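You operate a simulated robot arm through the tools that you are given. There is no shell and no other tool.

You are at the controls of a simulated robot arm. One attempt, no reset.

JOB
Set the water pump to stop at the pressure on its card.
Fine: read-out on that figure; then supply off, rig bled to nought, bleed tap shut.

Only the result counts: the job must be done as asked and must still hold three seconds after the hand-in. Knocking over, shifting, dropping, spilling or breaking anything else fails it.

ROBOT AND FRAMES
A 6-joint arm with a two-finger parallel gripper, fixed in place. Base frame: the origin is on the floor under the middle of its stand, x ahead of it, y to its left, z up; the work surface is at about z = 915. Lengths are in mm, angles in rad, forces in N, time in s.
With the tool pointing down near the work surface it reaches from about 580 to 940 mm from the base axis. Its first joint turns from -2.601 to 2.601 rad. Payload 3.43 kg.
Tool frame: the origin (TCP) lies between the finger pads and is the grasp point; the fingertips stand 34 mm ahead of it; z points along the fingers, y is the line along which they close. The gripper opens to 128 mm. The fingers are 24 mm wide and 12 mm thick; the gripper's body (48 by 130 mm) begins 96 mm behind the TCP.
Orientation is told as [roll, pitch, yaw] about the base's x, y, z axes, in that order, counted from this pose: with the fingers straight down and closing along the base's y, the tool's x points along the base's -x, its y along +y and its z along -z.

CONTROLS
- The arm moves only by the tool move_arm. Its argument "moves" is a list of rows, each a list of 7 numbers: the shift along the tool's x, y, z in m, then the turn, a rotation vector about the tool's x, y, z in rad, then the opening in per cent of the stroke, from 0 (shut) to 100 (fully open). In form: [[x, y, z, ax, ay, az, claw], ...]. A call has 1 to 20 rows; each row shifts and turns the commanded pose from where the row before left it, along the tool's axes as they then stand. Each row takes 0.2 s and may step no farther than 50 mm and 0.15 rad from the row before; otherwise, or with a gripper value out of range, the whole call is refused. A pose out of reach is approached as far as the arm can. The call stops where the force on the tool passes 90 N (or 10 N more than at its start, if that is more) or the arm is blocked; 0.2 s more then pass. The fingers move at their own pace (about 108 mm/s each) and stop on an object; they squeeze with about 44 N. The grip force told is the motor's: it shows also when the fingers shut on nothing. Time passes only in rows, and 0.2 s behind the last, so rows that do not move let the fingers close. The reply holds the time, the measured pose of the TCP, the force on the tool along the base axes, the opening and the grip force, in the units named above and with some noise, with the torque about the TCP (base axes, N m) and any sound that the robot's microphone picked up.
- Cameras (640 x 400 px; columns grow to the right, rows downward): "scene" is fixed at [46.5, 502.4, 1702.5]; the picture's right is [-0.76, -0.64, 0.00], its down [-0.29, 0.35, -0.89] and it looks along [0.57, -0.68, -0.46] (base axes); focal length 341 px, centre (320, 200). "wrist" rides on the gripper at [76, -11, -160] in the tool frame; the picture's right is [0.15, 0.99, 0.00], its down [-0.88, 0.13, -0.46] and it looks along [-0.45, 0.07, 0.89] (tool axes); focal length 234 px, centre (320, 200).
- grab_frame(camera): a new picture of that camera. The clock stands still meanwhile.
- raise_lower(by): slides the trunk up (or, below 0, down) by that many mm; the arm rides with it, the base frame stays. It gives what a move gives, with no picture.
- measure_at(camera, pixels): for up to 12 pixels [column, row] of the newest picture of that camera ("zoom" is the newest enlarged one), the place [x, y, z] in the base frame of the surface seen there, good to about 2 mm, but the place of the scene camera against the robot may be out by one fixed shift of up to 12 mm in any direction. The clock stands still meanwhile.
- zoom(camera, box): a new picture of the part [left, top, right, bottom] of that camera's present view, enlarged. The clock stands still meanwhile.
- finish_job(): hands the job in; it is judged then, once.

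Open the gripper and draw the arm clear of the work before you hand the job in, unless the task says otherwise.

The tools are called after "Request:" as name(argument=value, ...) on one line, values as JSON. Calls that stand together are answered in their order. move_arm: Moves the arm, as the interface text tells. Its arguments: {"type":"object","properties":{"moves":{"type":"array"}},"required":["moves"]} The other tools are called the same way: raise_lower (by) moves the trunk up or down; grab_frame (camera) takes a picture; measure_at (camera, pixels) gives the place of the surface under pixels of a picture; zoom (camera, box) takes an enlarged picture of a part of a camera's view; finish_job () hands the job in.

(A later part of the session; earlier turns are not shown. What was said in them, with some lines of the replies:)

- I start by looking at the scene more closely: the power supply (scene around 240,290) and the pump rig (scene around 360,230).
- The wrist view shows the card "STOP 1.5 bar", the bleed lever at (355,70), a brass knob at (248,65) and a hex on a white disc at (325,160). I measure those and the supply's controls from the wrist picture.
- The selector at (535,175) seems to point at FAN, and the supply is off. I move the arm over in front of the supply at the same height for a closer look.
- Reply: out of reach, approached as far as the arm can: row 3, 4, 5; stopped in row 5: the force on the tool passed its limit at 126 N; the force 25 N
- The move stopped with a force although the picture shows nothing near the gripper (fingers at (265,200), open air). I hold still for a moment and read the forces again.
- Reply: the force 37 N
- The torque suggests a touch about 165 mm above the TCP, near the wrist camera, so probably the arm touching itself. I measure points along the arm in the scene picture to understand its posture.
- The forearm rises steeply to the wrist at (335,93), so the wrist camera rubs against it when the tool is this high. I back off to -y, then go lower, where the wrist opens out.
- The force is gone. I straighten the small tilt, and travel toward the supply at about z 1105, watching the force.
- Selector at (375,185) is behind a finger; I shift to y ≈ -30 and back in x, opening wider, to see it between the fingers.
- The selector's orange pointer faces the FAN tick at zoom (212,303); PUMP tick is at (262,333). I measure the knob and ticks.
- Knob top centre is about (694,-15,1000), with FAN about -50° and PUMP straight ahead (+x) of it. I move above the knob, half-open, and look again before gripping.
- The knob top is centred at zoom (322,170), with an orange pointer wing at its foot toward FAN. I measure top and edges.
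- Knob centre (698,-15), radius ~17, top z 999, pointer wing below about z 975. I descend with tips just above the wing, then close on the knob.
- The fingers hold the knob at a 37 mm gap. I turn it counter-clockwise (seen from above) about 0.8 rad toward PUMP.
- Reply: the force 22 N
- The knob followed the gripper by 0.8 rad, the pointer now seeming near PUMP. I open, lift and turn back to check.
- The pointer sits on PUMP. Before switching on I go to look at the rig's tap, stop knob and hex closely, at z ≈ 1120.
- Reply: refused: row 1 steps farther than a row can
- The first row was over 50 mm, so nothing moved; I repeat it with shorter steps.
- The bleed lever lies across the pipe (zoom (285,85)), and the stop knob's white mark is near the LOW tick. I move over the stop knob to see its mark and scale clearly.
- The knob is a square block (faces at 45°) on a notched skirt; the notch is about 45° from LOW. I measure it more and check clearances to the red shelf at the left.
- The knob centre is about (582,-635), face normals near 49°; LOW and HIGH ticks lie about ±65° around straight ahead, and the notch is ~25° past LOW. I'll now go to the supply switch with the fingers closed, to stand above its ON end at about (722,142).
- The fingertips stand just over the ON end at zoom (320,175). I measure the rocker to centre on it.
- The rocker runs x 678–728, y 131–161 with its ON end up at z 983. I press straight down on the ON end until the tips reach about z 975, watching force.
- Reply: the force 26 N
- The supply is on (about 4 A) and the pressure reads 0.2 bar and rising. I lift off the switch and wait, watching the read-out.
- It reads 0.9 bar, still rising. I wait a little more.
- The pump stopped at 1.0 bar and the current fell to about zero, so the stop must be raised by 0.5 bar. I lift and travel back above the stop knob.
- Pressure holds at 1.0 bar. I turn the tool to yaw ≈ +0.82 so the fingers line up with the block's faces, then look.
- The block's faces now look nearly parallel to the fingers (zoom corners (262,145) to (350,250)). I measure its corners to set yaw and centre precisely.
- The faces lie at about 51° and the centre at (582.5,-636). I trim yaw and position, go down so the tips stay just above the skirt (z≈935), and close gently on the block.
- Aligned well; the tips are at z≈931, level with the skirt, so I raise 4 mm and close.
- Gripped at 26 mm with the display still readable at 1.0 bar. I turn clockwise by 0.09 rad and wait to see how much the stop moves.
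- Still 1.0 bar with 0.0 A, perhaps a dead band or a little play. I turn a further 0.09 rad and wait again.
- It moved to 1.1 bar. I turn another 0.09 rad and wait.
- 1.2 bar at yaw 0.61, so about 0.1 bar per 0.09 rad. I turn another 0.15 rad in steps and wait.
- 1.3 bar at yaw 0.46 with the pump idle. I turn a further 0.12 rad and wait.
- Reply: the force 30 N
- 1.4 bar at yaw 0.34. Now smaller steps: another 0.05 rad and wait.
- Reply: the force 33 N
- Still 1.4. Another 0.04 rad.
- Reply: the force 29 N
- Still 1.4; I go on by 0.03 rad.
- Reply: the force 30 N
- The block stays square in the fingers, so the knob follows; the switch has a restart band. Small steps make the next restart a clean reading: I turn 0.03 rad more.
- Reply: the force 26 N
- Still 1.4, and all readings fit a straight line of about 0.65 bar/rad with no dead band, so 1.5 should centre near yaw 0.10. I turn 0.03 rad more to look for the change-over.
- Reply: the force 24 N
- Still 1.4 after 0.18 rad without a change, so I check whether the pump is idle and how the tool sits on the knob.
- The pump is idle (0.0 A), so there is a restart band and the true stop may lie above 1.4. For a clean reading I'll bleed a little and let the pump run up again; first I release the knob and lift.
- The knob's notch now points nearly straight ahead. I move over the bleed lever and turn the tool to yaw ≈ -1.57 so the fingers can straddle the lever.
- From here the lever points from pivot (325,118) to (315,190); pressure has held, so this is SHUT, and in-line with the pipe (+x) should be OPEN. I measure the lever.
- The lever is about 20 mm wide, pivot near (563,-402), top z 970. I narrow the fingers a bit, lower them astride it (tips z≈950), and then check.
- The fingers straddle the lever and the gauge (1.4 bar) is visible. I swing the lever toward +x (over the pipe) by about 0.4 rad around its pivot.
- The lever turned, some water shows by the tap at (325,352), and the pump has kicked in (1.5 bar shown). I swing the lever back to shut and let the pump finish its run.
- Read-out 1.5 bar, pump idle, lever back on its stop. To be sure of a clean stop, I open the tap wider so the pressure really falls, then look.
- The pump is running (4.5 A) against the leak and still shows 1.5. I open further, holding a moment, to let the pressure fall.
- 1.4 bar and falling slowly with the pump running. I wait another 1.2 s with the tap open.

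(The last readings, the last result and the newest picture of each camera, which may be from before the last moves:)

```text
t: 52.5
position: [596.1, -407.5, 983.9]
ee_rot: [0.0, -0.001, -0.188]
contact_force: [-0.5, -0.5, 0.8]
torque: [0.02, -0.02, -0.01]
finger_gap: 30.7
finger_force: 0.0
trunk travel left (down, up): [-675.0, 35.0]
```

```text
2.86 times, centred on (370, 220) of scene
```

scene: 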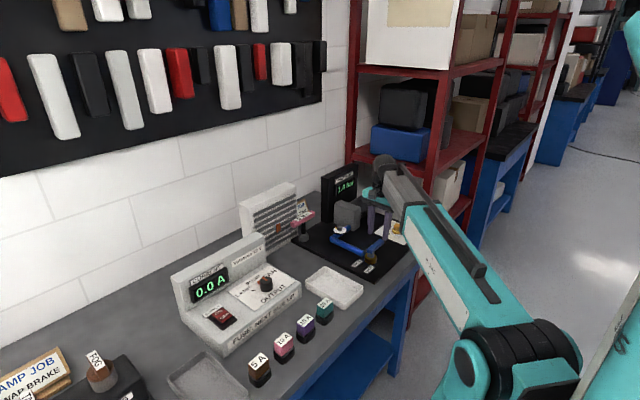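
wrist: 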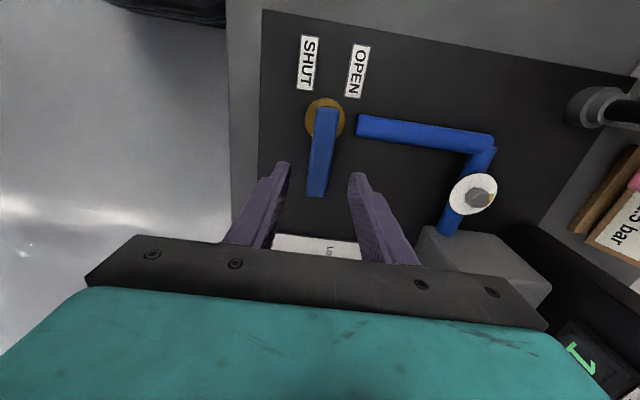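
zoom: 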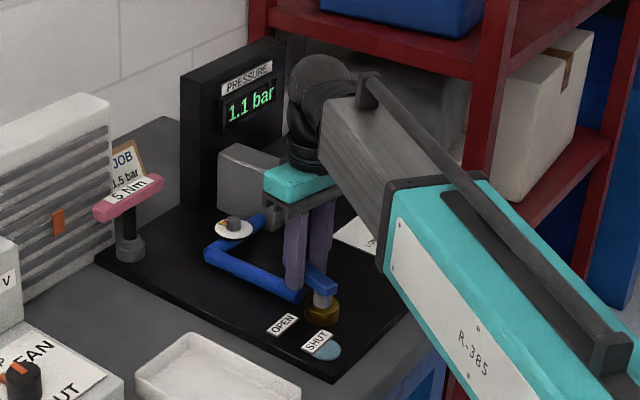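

1.1 bar. I now swing the lever back fully to SHUT and let the pump run up to its stop.

Request:
move_arm(moves=[[0.0004, -0.0054, 0, 0, 0, 0.145, 24], [0.0004, -0.0054, 0, 0, 0, 0.145, 24], [0.0004, -0.0054, 0, 0, 0, 0.145, 24], [0.0004, -0.0054, 0, 0, 0, 0.145, 24], [0.0004, -0.0054, 0, 0, 0, 0.145, 24], [0.0004, -0.0054, 0, 0, 0, 0.145, 24], [0.0004, -0.0054, 0, 0, 0, 0.145, 24], [0.0004, -0.0054, 0, 0, 0, 0.145, 24], [0.0004, -0.0054, 0, 0, 0, 0.145, 24], [0.0002, -0.0054, 0, 0, 0, 0.1, 24], [0, -0.001, 0, 0, 0, 0, 24]])

Request:
zoom(camera="scene", box=[300, 150, 440, 290])

Request:
zoom(camera="wrist", box=[240, 80, 400, 240])

Request:
zoom(camera="scene", box=[170, 230, 290, 330])

```text
t: 54.9
position: [558.3, -438.0, 984.3]
ee_rot: [0.002, 0.002, -1.593]
contact_force: [8.8, 2.1, -0.5]
torque: [0.02, -0.07, 0.18]
finger_gap: 35.3
finger_force: 3.9
trunk travel left (down, up): [-675.0, 35.0]
```

```text
2.86 times, centred on (370, 220) of scene
```

zoom: 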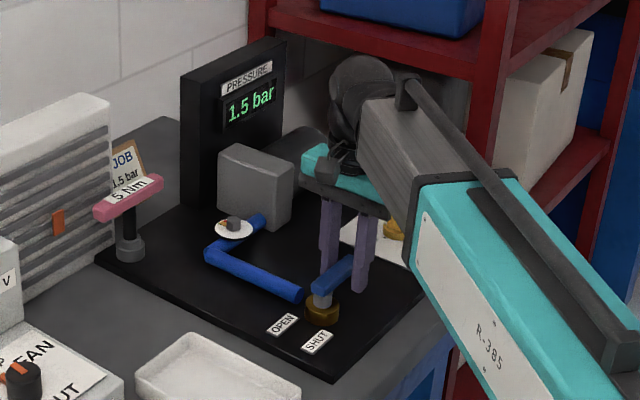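

```text
2.50 times, centred on (320, 160) of wrist
```

zoom: 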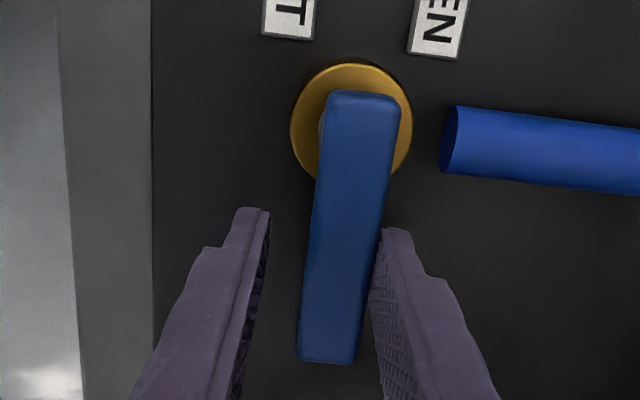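

```text
4.00 times, centred on (230, 280) of scene
```

zoom: 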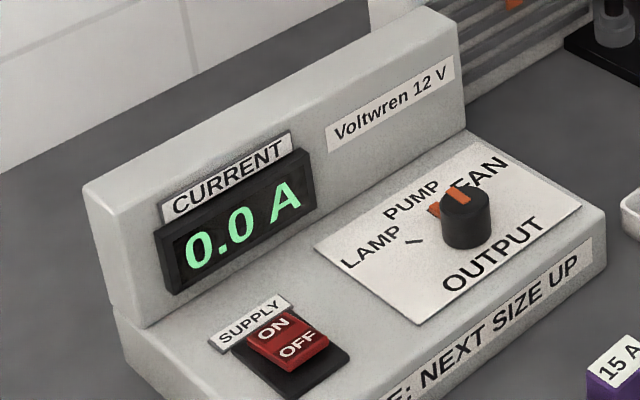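

Read-out 1.5 bar, pump idle at 0.0 A, lever on the SHUT stop: a clean stop on the card's figure. I ease off the lever, open, lift, and check that 1.5 holds.

Request:
move_arm(moves=[[0, 0.004, 0, 0, 0, 0, 40], [0, 0, 0, 0, 0, 0, 40], [0, 0, -0.045, 0, 0, 0, 40], [0, 0, -0.02, 0, 0, 0, 40], [0, 0, 0, 0, 0, 0, 40]])

Request:
grab_frame(camera="wrist")

Request:
zoom(camera="scene", box=[300, 150, 440, 290])

```text
t: 56.1
position: [561.1, -438.2, 1047.8]
ee_rot: [-0.001, 0.001, -1.594]
contact_force: [0.3, 0.0, 0.1]
torque: [-0.02, -0.01, 0.02]
finger_gap: 51.2
finger_force: 0.1
trunk travel left (down, up): [-675.0, 35.0]
```

```text
taken
```

wrist: 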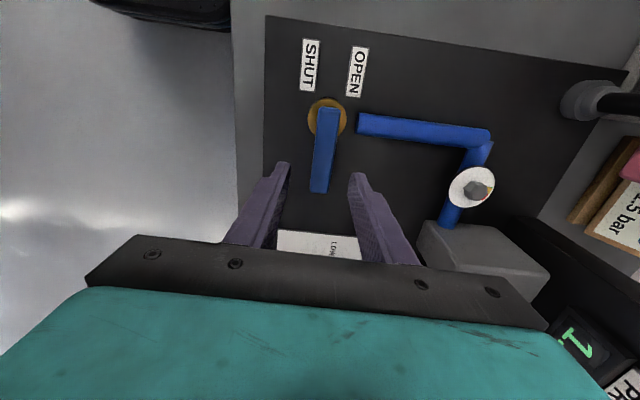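

```text
2.86 times, centred on (370, 220) of scene
```

zoom: 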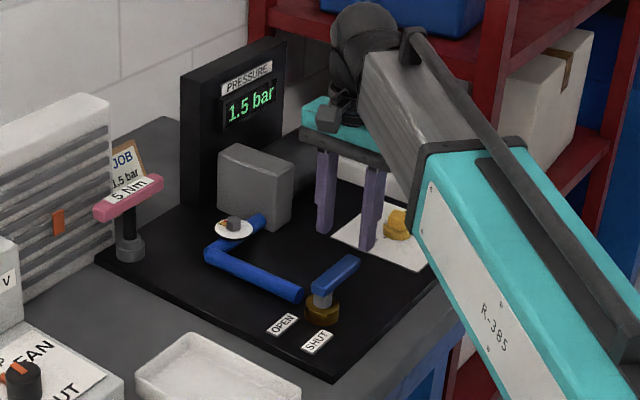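

1.5 bar holds. Now I turn the tool back to yaw 0, close the fingers and travel over to the OFF end of the supply switch at about (685,146).

Request:
move_arm(moves=[[0, 0, 0, 0, 0, -0.145, 20], [0, 0, 0, 0, 0, -0.145, 20], [0, 0, 0, 0, 0, -0.145, 20], [0, 0, 0, 0, 0, -0.145, 20], [0, 0, 0, 0, 0, -0.145, 20], [0, 0, 0, 0, 0, -0.145, 20], [0, 0, 0, 0, 0, -0.145, 20], [0, 0, 0, 0, 0, -0.145, 20], [0, 0, 0, 0, 0, -0.145, 20], [0, 0, 0, 0, 0, -0.145, 20], [0, 0, 0, 0, 0, -0.144, 0], [0, 0, 0, 0, 0, 0, 0]])

Request:
move_arm(moves=[[-0.0096, 0.045, -0.003, 0, 0, 0, 0], [-0.0096, 0.045, -0.003, 0, 0, 0, 0], [-0.0096, 0.045, -0.003, 0, 0, 0, 0], [-0.0096, 0.045, -0.001, 0, 0, 0, 0], [-0.0096, 0.045, 0, 0, 0, 0, 0], [-0.0096, 0.045, 0, 0, 0, 0, 0], [-0.0096, 0.045, 0, 0, 0, 0, 0], [-0.0096, 0.045, 0, 0, 0, 0, 0], [-0.0096, 0.045, 0, 0, 0, 0, 0], [-0.0096, 0.045, 0, 0, 0, 0, 0], [-0.0096, 0.045, 0, 0, 0, 0, 0], [-0.0096, 0.045, 0, 0, 0, 0, 0], [-0.0096, 0.044, 0, 0, 0, 0, 0]])

Request:
grab_frame(camera="wrist")

Request:
zoom(camera="scene", box=[280, 150, 420, 250])

```text
t: 58.7
position: [560.7, -437.4, 1048.6]
ee_rot: [0.0, 0.0, 0.003]
contact_force: [0.1, 0.0, -0.4]
torque: [0.0, -0.05, 0.01]
finger_gap: 0.0
finger_force: 32.7
trunk travel left (down, up): [-675.0, 35.0]
```

```text
t: 61.5
position: [687.2, 145.3, 1056.7]
ee_rot: [0.001, 0.0, 0.0]
contact_force: [0.0, 0.1, -0.4]
torque: [-0.02, 0.03, 0.05]
finger_gap: 0.0
finger_force: 32.4
trunk travel left (down, up): [-675.0, 35.0]
```

```text
taken
```

wrist: 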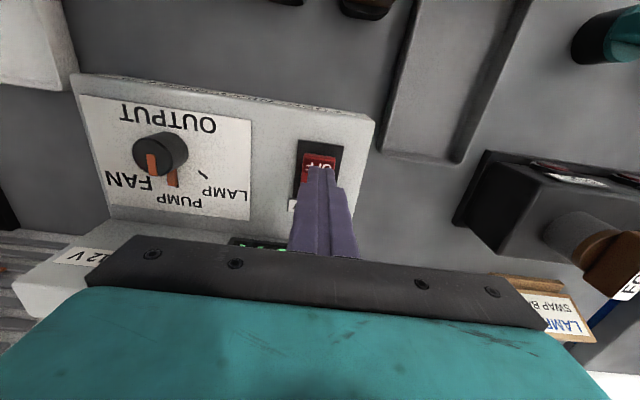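

```text
4.00 times, centred on (350, 200) of scene
```

zoom: 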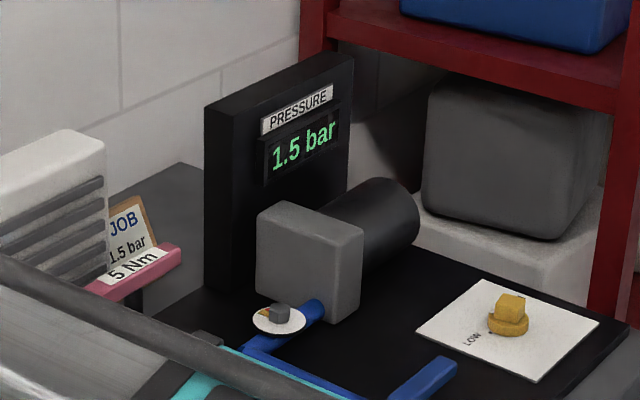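

1.5 bar still holds. I press down on the OFF end of the rocker.

Request:
move_arm(moves=[[0.004, 0, 0.028, 0, 0, 0, 0], [0, 0, 0.01, 0, 0, 0, 0], [0, 0, 0.005, 0, 0, 0, 0], [0, 0, 0.004, 0, 0, 0, 0]])

Request:
zoom(camera="scene", box=[150, 150, 390, 330])

```text
t: 62.5
position: [682.0, 146.4, 1011.6]
ee_rot: [-0.001, -0.001, 0.001]
contact_force: [0.2, 0.7, 3.1]
torque: [0.03, -0.02, 0.0]
finger_gap: 0.0
finger_force: 32.7
trunk travel left (down, up): [-675.0, 35.0]
```

```text
2.22 times, centred on (270, 240) of scene
```

zoom: 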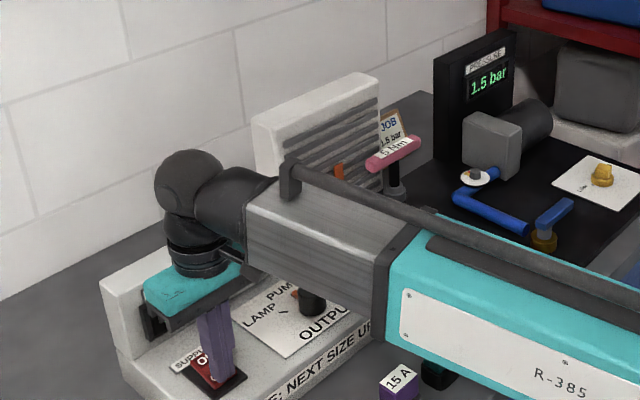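

Only 3 N remains; I lift a little and check whether the display says OFF.

Request:
move_arm(moves=[[0, 0, -0.03, 0, 0, 0, 0], [0, 0, -0.015, 0, 0, 0, 0]])

Request:
zoom(camera="scene", box=[170, 230, 290, 330])

Request:
grab_frame(camera="wrist")

```text
t: 63.1
position: [680.9, 145.8, 1058.3]
ee_rot: [0.001, 0.0, 0.002]
contact_force: [0.1, -0.1, 0.0]
torque: [0.0, -0.01, 0.01]
finger_gap: 0.0
finger_force: 33.4
trunk travel left (down, up): [-675.0, 35.0]
```

```text
4.00 times, centred on (230, 280) of scene
```

zoom: 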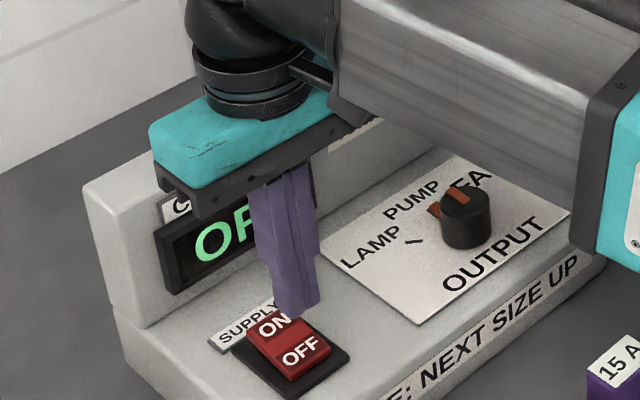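

```text
taken
```

wrist: 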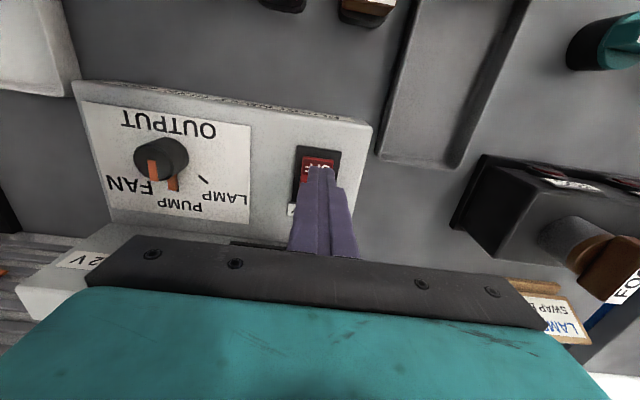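

The display shows OFF. I travel back over the bleed lever, turn to yaw ≈ -1.57 with the fingers at 40 %.

Request:
move_arm(moves=[[0.0091, -0.045, 0, 0, 0, 0, 40], [0.0091, -0.045, 0, 0, 0, 0, 40], [0.0091, -0.045, 0, 0, 0, 0, 40], [0.0091, -0.045, 0, 0, 0, 0, 40], [0.0091, -0.045, 0, 0, 0, 0, 40], [0.0091, -0.045, 0, 0, 0, 0, 40], [0.0091, -0.045, 0, 0, 0, 0, 40], [0.0091, -0.045, 0, 0, 0, 0, 40], [0.0091, -0.045, 0.001, 0, 0, 0, 40], [0.0091, -0.045, 0.003, 0, 0, 0, 40], [0.0091, -0.045, 0.003, 0, 0, 0, 40], [0.0091, -0.045, 0.003, 0, 0, 0, 40], [0.0091, -0.045, 0.003, 0, 0, 0, 40]])

Request:
move_arm(moves=[[0, 0, 0, 0, 0, 0.143, 40], [0, 0, 0, 0, 0, 0.143, 40], [0, 0, 0, 0, 0, 0.143, 40], [0, 0, 0, 0, 0, 0.143, 40], [0, 0, 0, 0, 0, 0.143, 40], [0, 0, 0, 0, 0, 0.143, 40], [0, 0, 0, 0, 0, 0.143, 40], [0, 0, 0, 0, 0, 0.143, 40], [0, 0, 0, 0, 0, 0.143, 40], [0, 0, 0, 0, 0, 0.143, 40], [0, 0, 0, 0, 0, 0.143, 40], [0, 0, 0, 0, 0, 0, 40]])

Request:
grab_frame(camera="wrist")

Request:
zoom(camera="scene", box=[170, 150, 440, 330])

```text
t: 65.9
position: [563.6, -438.4, 1043.5]
ee_rot: [0.002, 0.001, 0.001]
contact_force: [0.1, 0.8, 0.5]
torque: [0.0, -0.02, -0.02]
finger_gap: 51.1
finger_force: 0.0
trunk travel left (down, up): [-675.0, 35.0]
```

```text
t: 68.5
position: [562.7, -440.3, 1045.1]
ee_rot: [0.001, 0.002, -1.573]
contact_force: [0.2, -0.1, 0.3]
torque: [0.04, 0.0, 0.0]
finger_gap: 51.3
finger_force: 0.0
trunk travel left (down, up): [-675.0, 35.0]
```

```text
taken
```

wrist: 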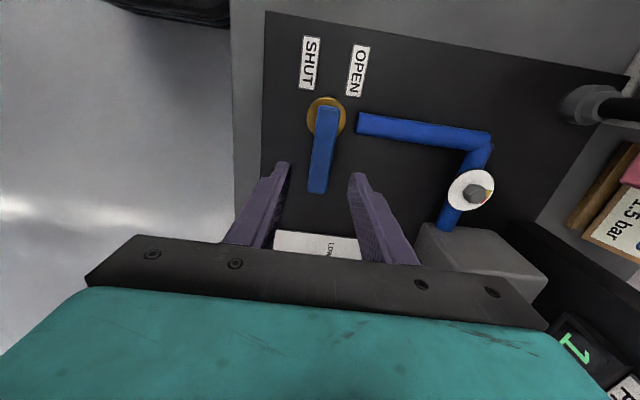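

```text
2.22 times, centred on (305, 240) of scene
```

zoom: 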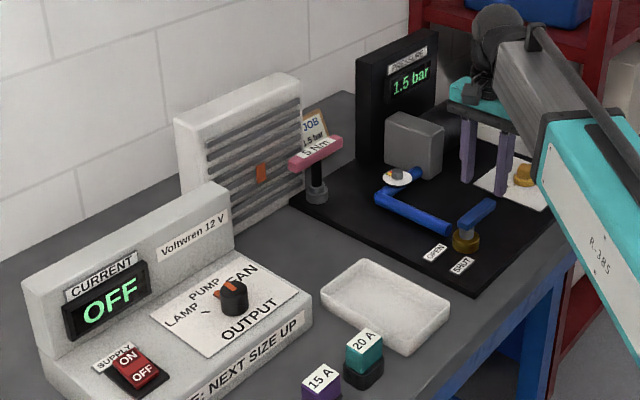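

Supply OFF, still 1.5 bar. I lower the fingers astride the lever and swing it open.

Request:
move_arm(moves=[[0, 0.001, 0.03, 0, 0, 0, 40], [0, 0, 0.031, 0, 0, 0, 40], [0, 0, 0, 0, 0, 0, 24], [0, 0, 0, 0, 0, 0, 24], [0.0004, 0.0055, 0, 0, 0, -0.14, 24], [0.0004, 0.0055, 0, 0, 0, -0.14, 24], [0.0004, 0.0055, 0, 0, 0, -0.14, 24], [0.0004, 0.0053, 0, 0, 0, -0.14, 24], [0.0004, 0.0053, 0, 0, 0, -0.14, 24], [0.0004, 0.0053, 0, 0, 0, -0.14, 24], [0.0004, 0.0053, 0, 0, 0, -0.14, 24], [0.0004, 0.0053, 0, 0, 0, -0.14, 24], [0.0004, 0.0053, 0, 0, 0, -0.14, 24], [0.0004, 0.0053, 0, 0, 0, -0.14, 24]])

Request:
zoom(camera="scene", box=[300, 150, 440, 290])

Request:
zoom(camera="wrist", box=[240, 80, 400, 240])

```text
t: 71.5
position: [603.1, -407.6, 982.9]
ee_rot: [0.0, -0.001, -0.168]
contact_force: [-1.8, -1.0, -0.4]
torque: [0.0, 0.02, 0.01]
finger_gap: 31.3
finger_force: 0.4
trunk travel left (down, up): [-675.0, 35.0]
```

```text
2.86 times, centred on (370, 220) of scene
```

zoom: 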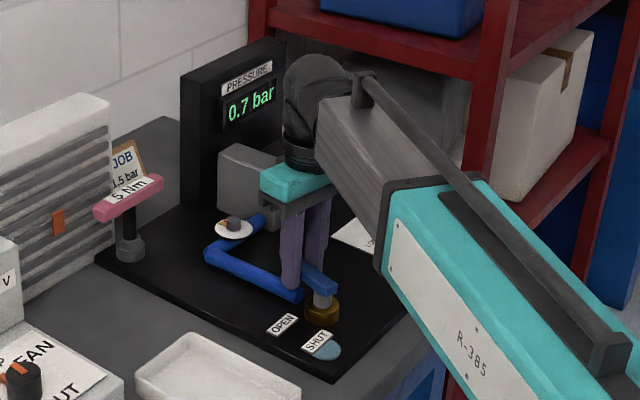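

```text
2.50 times, centred on (320, 160) of wrist
```

zoom: 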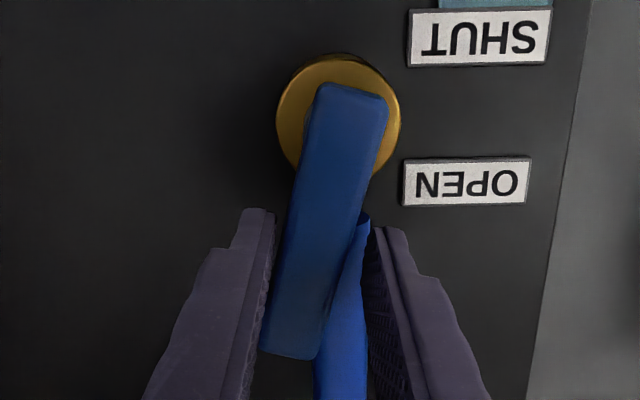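

0.7 bar and falling. I wait with the tap open until it reads nought.

Request:
move_arm(moves=[[0, 0, 0, 0, 0, 0, 24], [0, 0, 0, 0, 0, 0, 24], [0, 0, 0, 0, 0, 0, 24], [0, 0, 0, 0, 0, 0, 24], [0, 0, 0, 0, 0, 0, 24], [0, 0, 0, 0, 0, 0, 24], [0, 0, 0, 0, 0, 0, 24], [0, 0, 0, 0, 0, 0, 24], [0, 0, 0, 0, 0, 0, 24], [0, 0, 0, 0, 0, 0, 24], [0, 0, 0, 0, 0, 0, 24], [0, 0, 0, 0, 0, 0, 24], [0, 0, 0, 0, 0, 0, 24], [0, 0, 0, 0, 0, 0, 24], [0, 0, 0, 0, 0, 0, 24], [0, 0, 0, 0, 0, 0, 24], [0, 0, 0, 0, 0, 0, 24], [0, 0, 0, 0, 0, 0, 24], [0, 0, 0, 0, 0, 0, 24], [0, 0, 0, 0, 0, 0, 24]])

Request:
zoom(camera="scene", box=[300, 150, 440, 290])

```text
t: 75.7
position: [601.9, -407.9, 983.8]
ee_rot: [0.0, 0.001, -0.171]
contact_force: [0.2, -0.1, -0.3]
torque: [0.01, 0.02, 0.02]
finger_gap: 30.8
finger_force: 0.0
trunk travel left (down, up): [-675.0, 35.0]
```

```text
2.86 times, centred on (370, 220) of scene
```

zoom: 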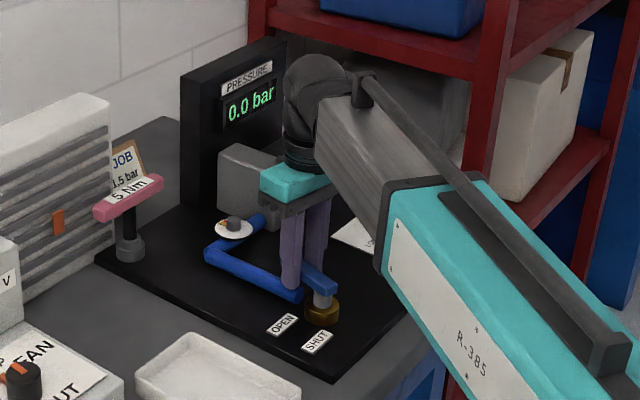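

The read-out is 0.0 bar and the water has stopped. I wait two seconds more, then swing the lever back to SHUT.

Request:
move_arm(moves=[[0, 0, 0, 0, 0, 0, 24], [0, 0, 0, 0, 0, 0, 24], [0, 0, 0, 0, 0, 0, 24], [0, 0, 0, 0, 0, 0, 24], [0, 0, 0, 0, 0, 0, 24], [0, 0, 0, 0, 0, 0, 24], [0, 0, 0, 0, 0, 0, 24], [0, 0, 0, 0, 0, 0, 24], [0, 0, 0, 0, 0, 0, 24], [0, 0, 0, 0, 0, 0, 24]])

Request:
move_arm(moves=[[0.0004, -0.0054, 0, 0, 0, 0.145, 24], [0.0004, -0.0054, 0, 0, 0, 0.145, 24], [0.0004, -0.0054, 0, 0, 0, 0.145, 24], [0.0004, -0.0054, 0, 0, 0, 0.145, 24], [0.0004, -0.0054, 0, 0, 0, 0.145, 24], [0.0004, -0.0054, 0, 0, 0, 0.145, 24], [0.0004, -0.0054, 0, 0, 0, 0.145, 24], [0.0004, -0.0054, 0, 0, 0, 0.145, 24], [0.0004, -0.0054, 0, 0, 0, 0.145, 24], [0.0002, -0.0054, 0, 0, 0, 0.1, 24], [0, -0.002, 0, 0, 0, 0, 24]])

Request:
zoom(camera="scene", box=[300, 150, 440, 290])

Request:
zoom(camera="wrist", box=[240, 80, 400, 240])

```text
t: 77.9
position: [603.6, -406.9, 981.7]
ee_rot: [0.0, 0.001, -0.171]
contact_force: [-0.4, -0.1, 0.2]
torque: [-0.03, -0.01, -0.01]
finger_gap: 30.6
finger_force: 0.0
trunk travel left (down, up): [-675.0, 35.0]
```

```text
t: 80.3
position: [562.2, -438.3, 982.2]
ee_rot: [0.001, -0.001, -1.576]
contact_force: [0.0, 0.2, 0.0]
torque: [-0.04, -0.01, 0.02]
finger_gap: 31.3
finger_force: 0.0
trunk travel left (down, up): [-675.0, 35.0]
```

```text
2.86 times, centred on (370, 220) of scene
```

zoom: 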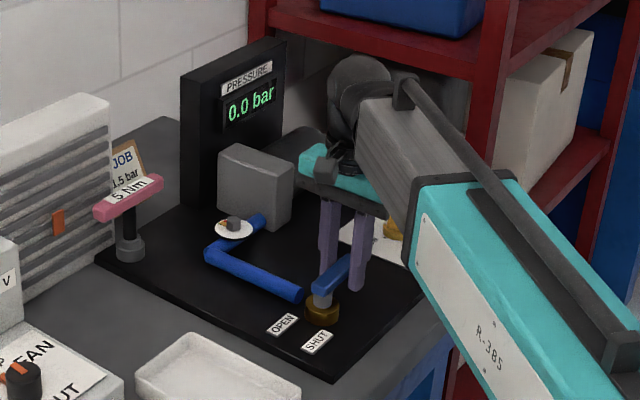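

```text
2.50 times, centred on (320, 160) of wrist
```

zoom: 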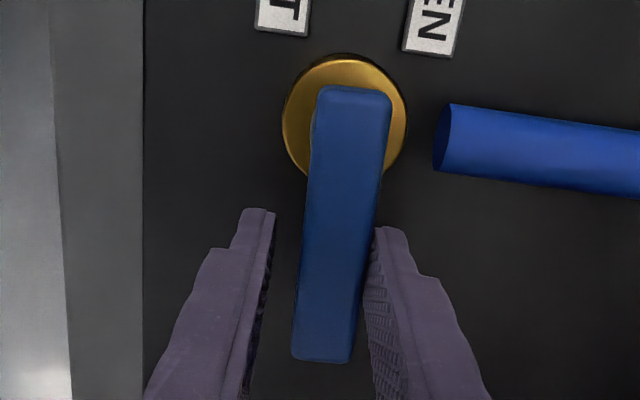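

The lever is nearly back but with no force on it; I push another 4–5 mm toward -x to seat it on its stop as before (TCP x ≈ 558).

Request:
move_arm(moves=[[0, -0.002, 0, 0, 0, 0, 24], [0, -0.002, 0, 0, 0, 0.015, 24], [0, -0.001, 0, 0, 0, 0, 24]])

Request:
zoom(camera="wrist", box=[240, 80, 400, 240])

```text
t: 81.1
position: [557.7, -437.6, 982.2]
ee_rot: [0.003, 0.0, -1.592]
contact_force: [9.1, 0.5, 3.4]
torque: [0.0, -0.17, 0.14]
finger_gap: 35.7
finger_force: 3.9
trunk travel left (down, up): [-675.0, 35.0]
```

```text
2.50 times, centred on (320, 160) of wrist
```

zoom: 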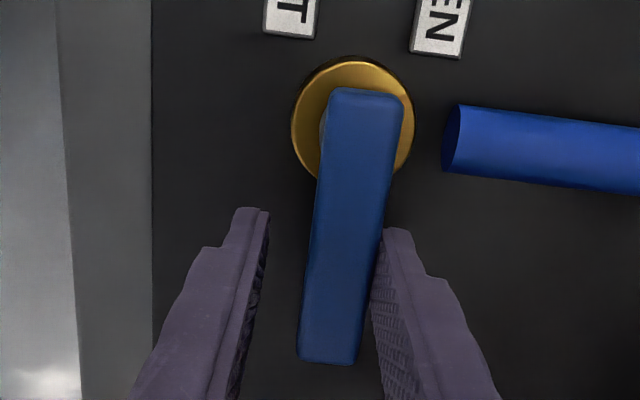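

It is on its stop with 9 N. I ease off, open, and lift clear, then check everything.

Request:
move_arm(moves=[[0, 0.005, 0, 0, 0, 0, 40], [0, 0, 0, 0, 0, 0, 40], [0, 0, -0.04, 0, 0, 0, 40], [0, 0, -0.03, 0, 0, 0, 40], [0, -0.02, -0.02, 0, 0, 0, 40], [0, 0, 0, 0, 0, 0, 40]])

Request:
grab_frame(camera="wrist")

Request:
grab_frame(camera="scene")

Request:
zoom(camera="scene", box=[300, 150, 440, 290])

Request:
zoom(camera="wrist", box=[260, 20, 420, 240])

```text
t: 82.5
position: [541.1, -439.8, 1071.8]
ee_rot: [0.001, 0.0, -1.592]
contact_force: [0.0, -0.3, 0.4]
torque: [0.01, -0.02, -0.03]
finger_gap: 51.2
finger_force: 0.1
trunk travel left (down, up): [-675.0, 35.0]
```

```text
taken
```

wrist: 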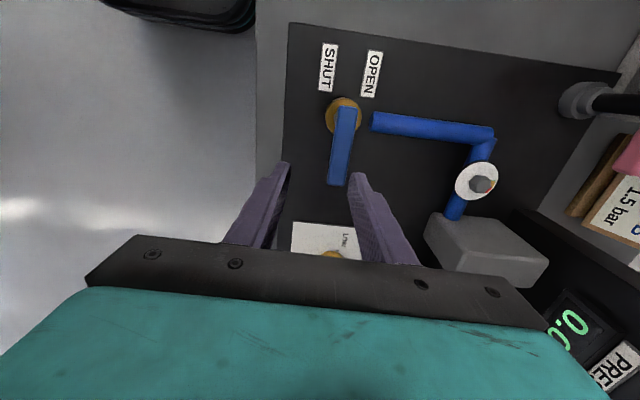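

```text
taken
```

scene: 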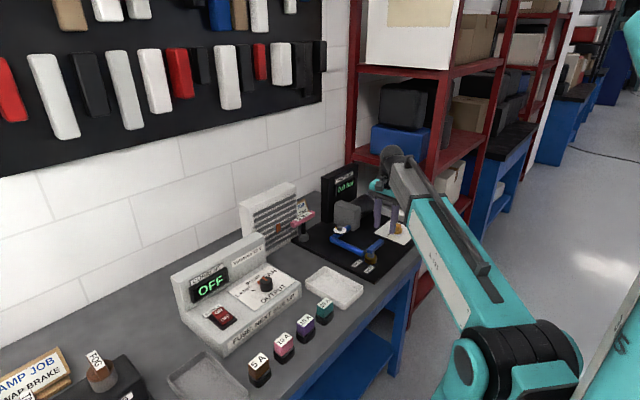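

```text
2.86 times, centred on (370, 220) of scene
```

zoom: 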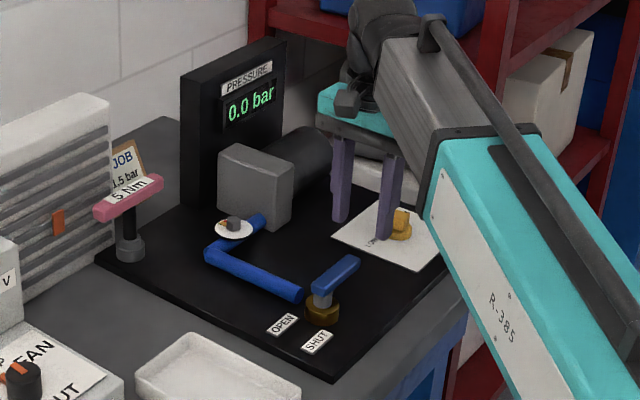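

```text
1.82 times, centred on (340, 130) of wrist
```

zoom: 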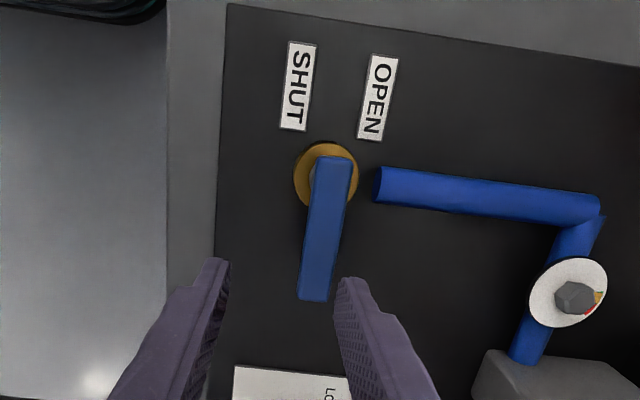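

Supply reads OFF, the gauge 0.0 bar, the lever rests on SHUT and the knob is untouched. I lift a bit further with the gripper open, then make a last check.

Request:
move_arm(moves=[[0, 0, -0.03, 0, 0, 0, 100], [0, 0, -0.01, 0, 0, 0, 100], [0, 0, 0, 0, 0, 0, 100], [0, 0, 0, 0, 0, 0, 100], [0, 0, 0, 0, 0, 0, 100]])

Request:
zoom(camera="scene", box=[170, 150, 440, 330])

```text
t: 83.7
position: [539.7, -438.5, 1113.1]
ee_rot: [0.0, -0.001, -1.592]
contact_force: [-0.4, 0.6, -0.8]
torque: [-0.02, 0.0, -0.02]
finger_gap: 127.9
finger_force: 0.1
trunk travel left (down, up): [-675.0, 35.0]
```

```text
2.22 times, centred on (305, 240) of scene
```

zoom: 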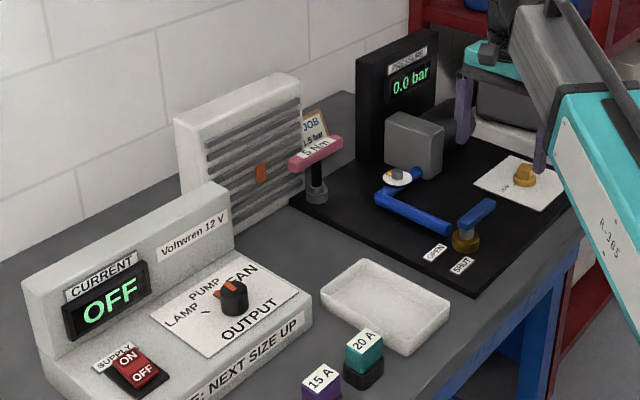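

The last picture shows the supply OFF, the gauge at 0.0 bar, the bleed lever shut and the arm clear and open. I hand the job in.

Request:
finish_job()

```text
The job is handed in.
```

The pump now stops at 1.5 bar, the figure on its card, and I have handed the job in.

- **Stop pressure:** I tested it by bleeding the rig to 1.1 bar and letting the pump run back up. It stopped by itself at 1.5 bar, and that reading held until I bled the rig. The gauge shows only one decimal, so the true stop could be up to about 0.05 bar either side.
- **Shut-down:** the supply is off, the rig is bled to 0.0 bar, and the bleed lever is seated against its SHUT stop.
- **Left as is:** the output selector was on FAN and is now on PUMP. The job didn't ask for it to be put back.

Early on, the arm touched itself in open air and stopped with a 126 N force. Nothing on the bench was involved, and I kept lower after that.
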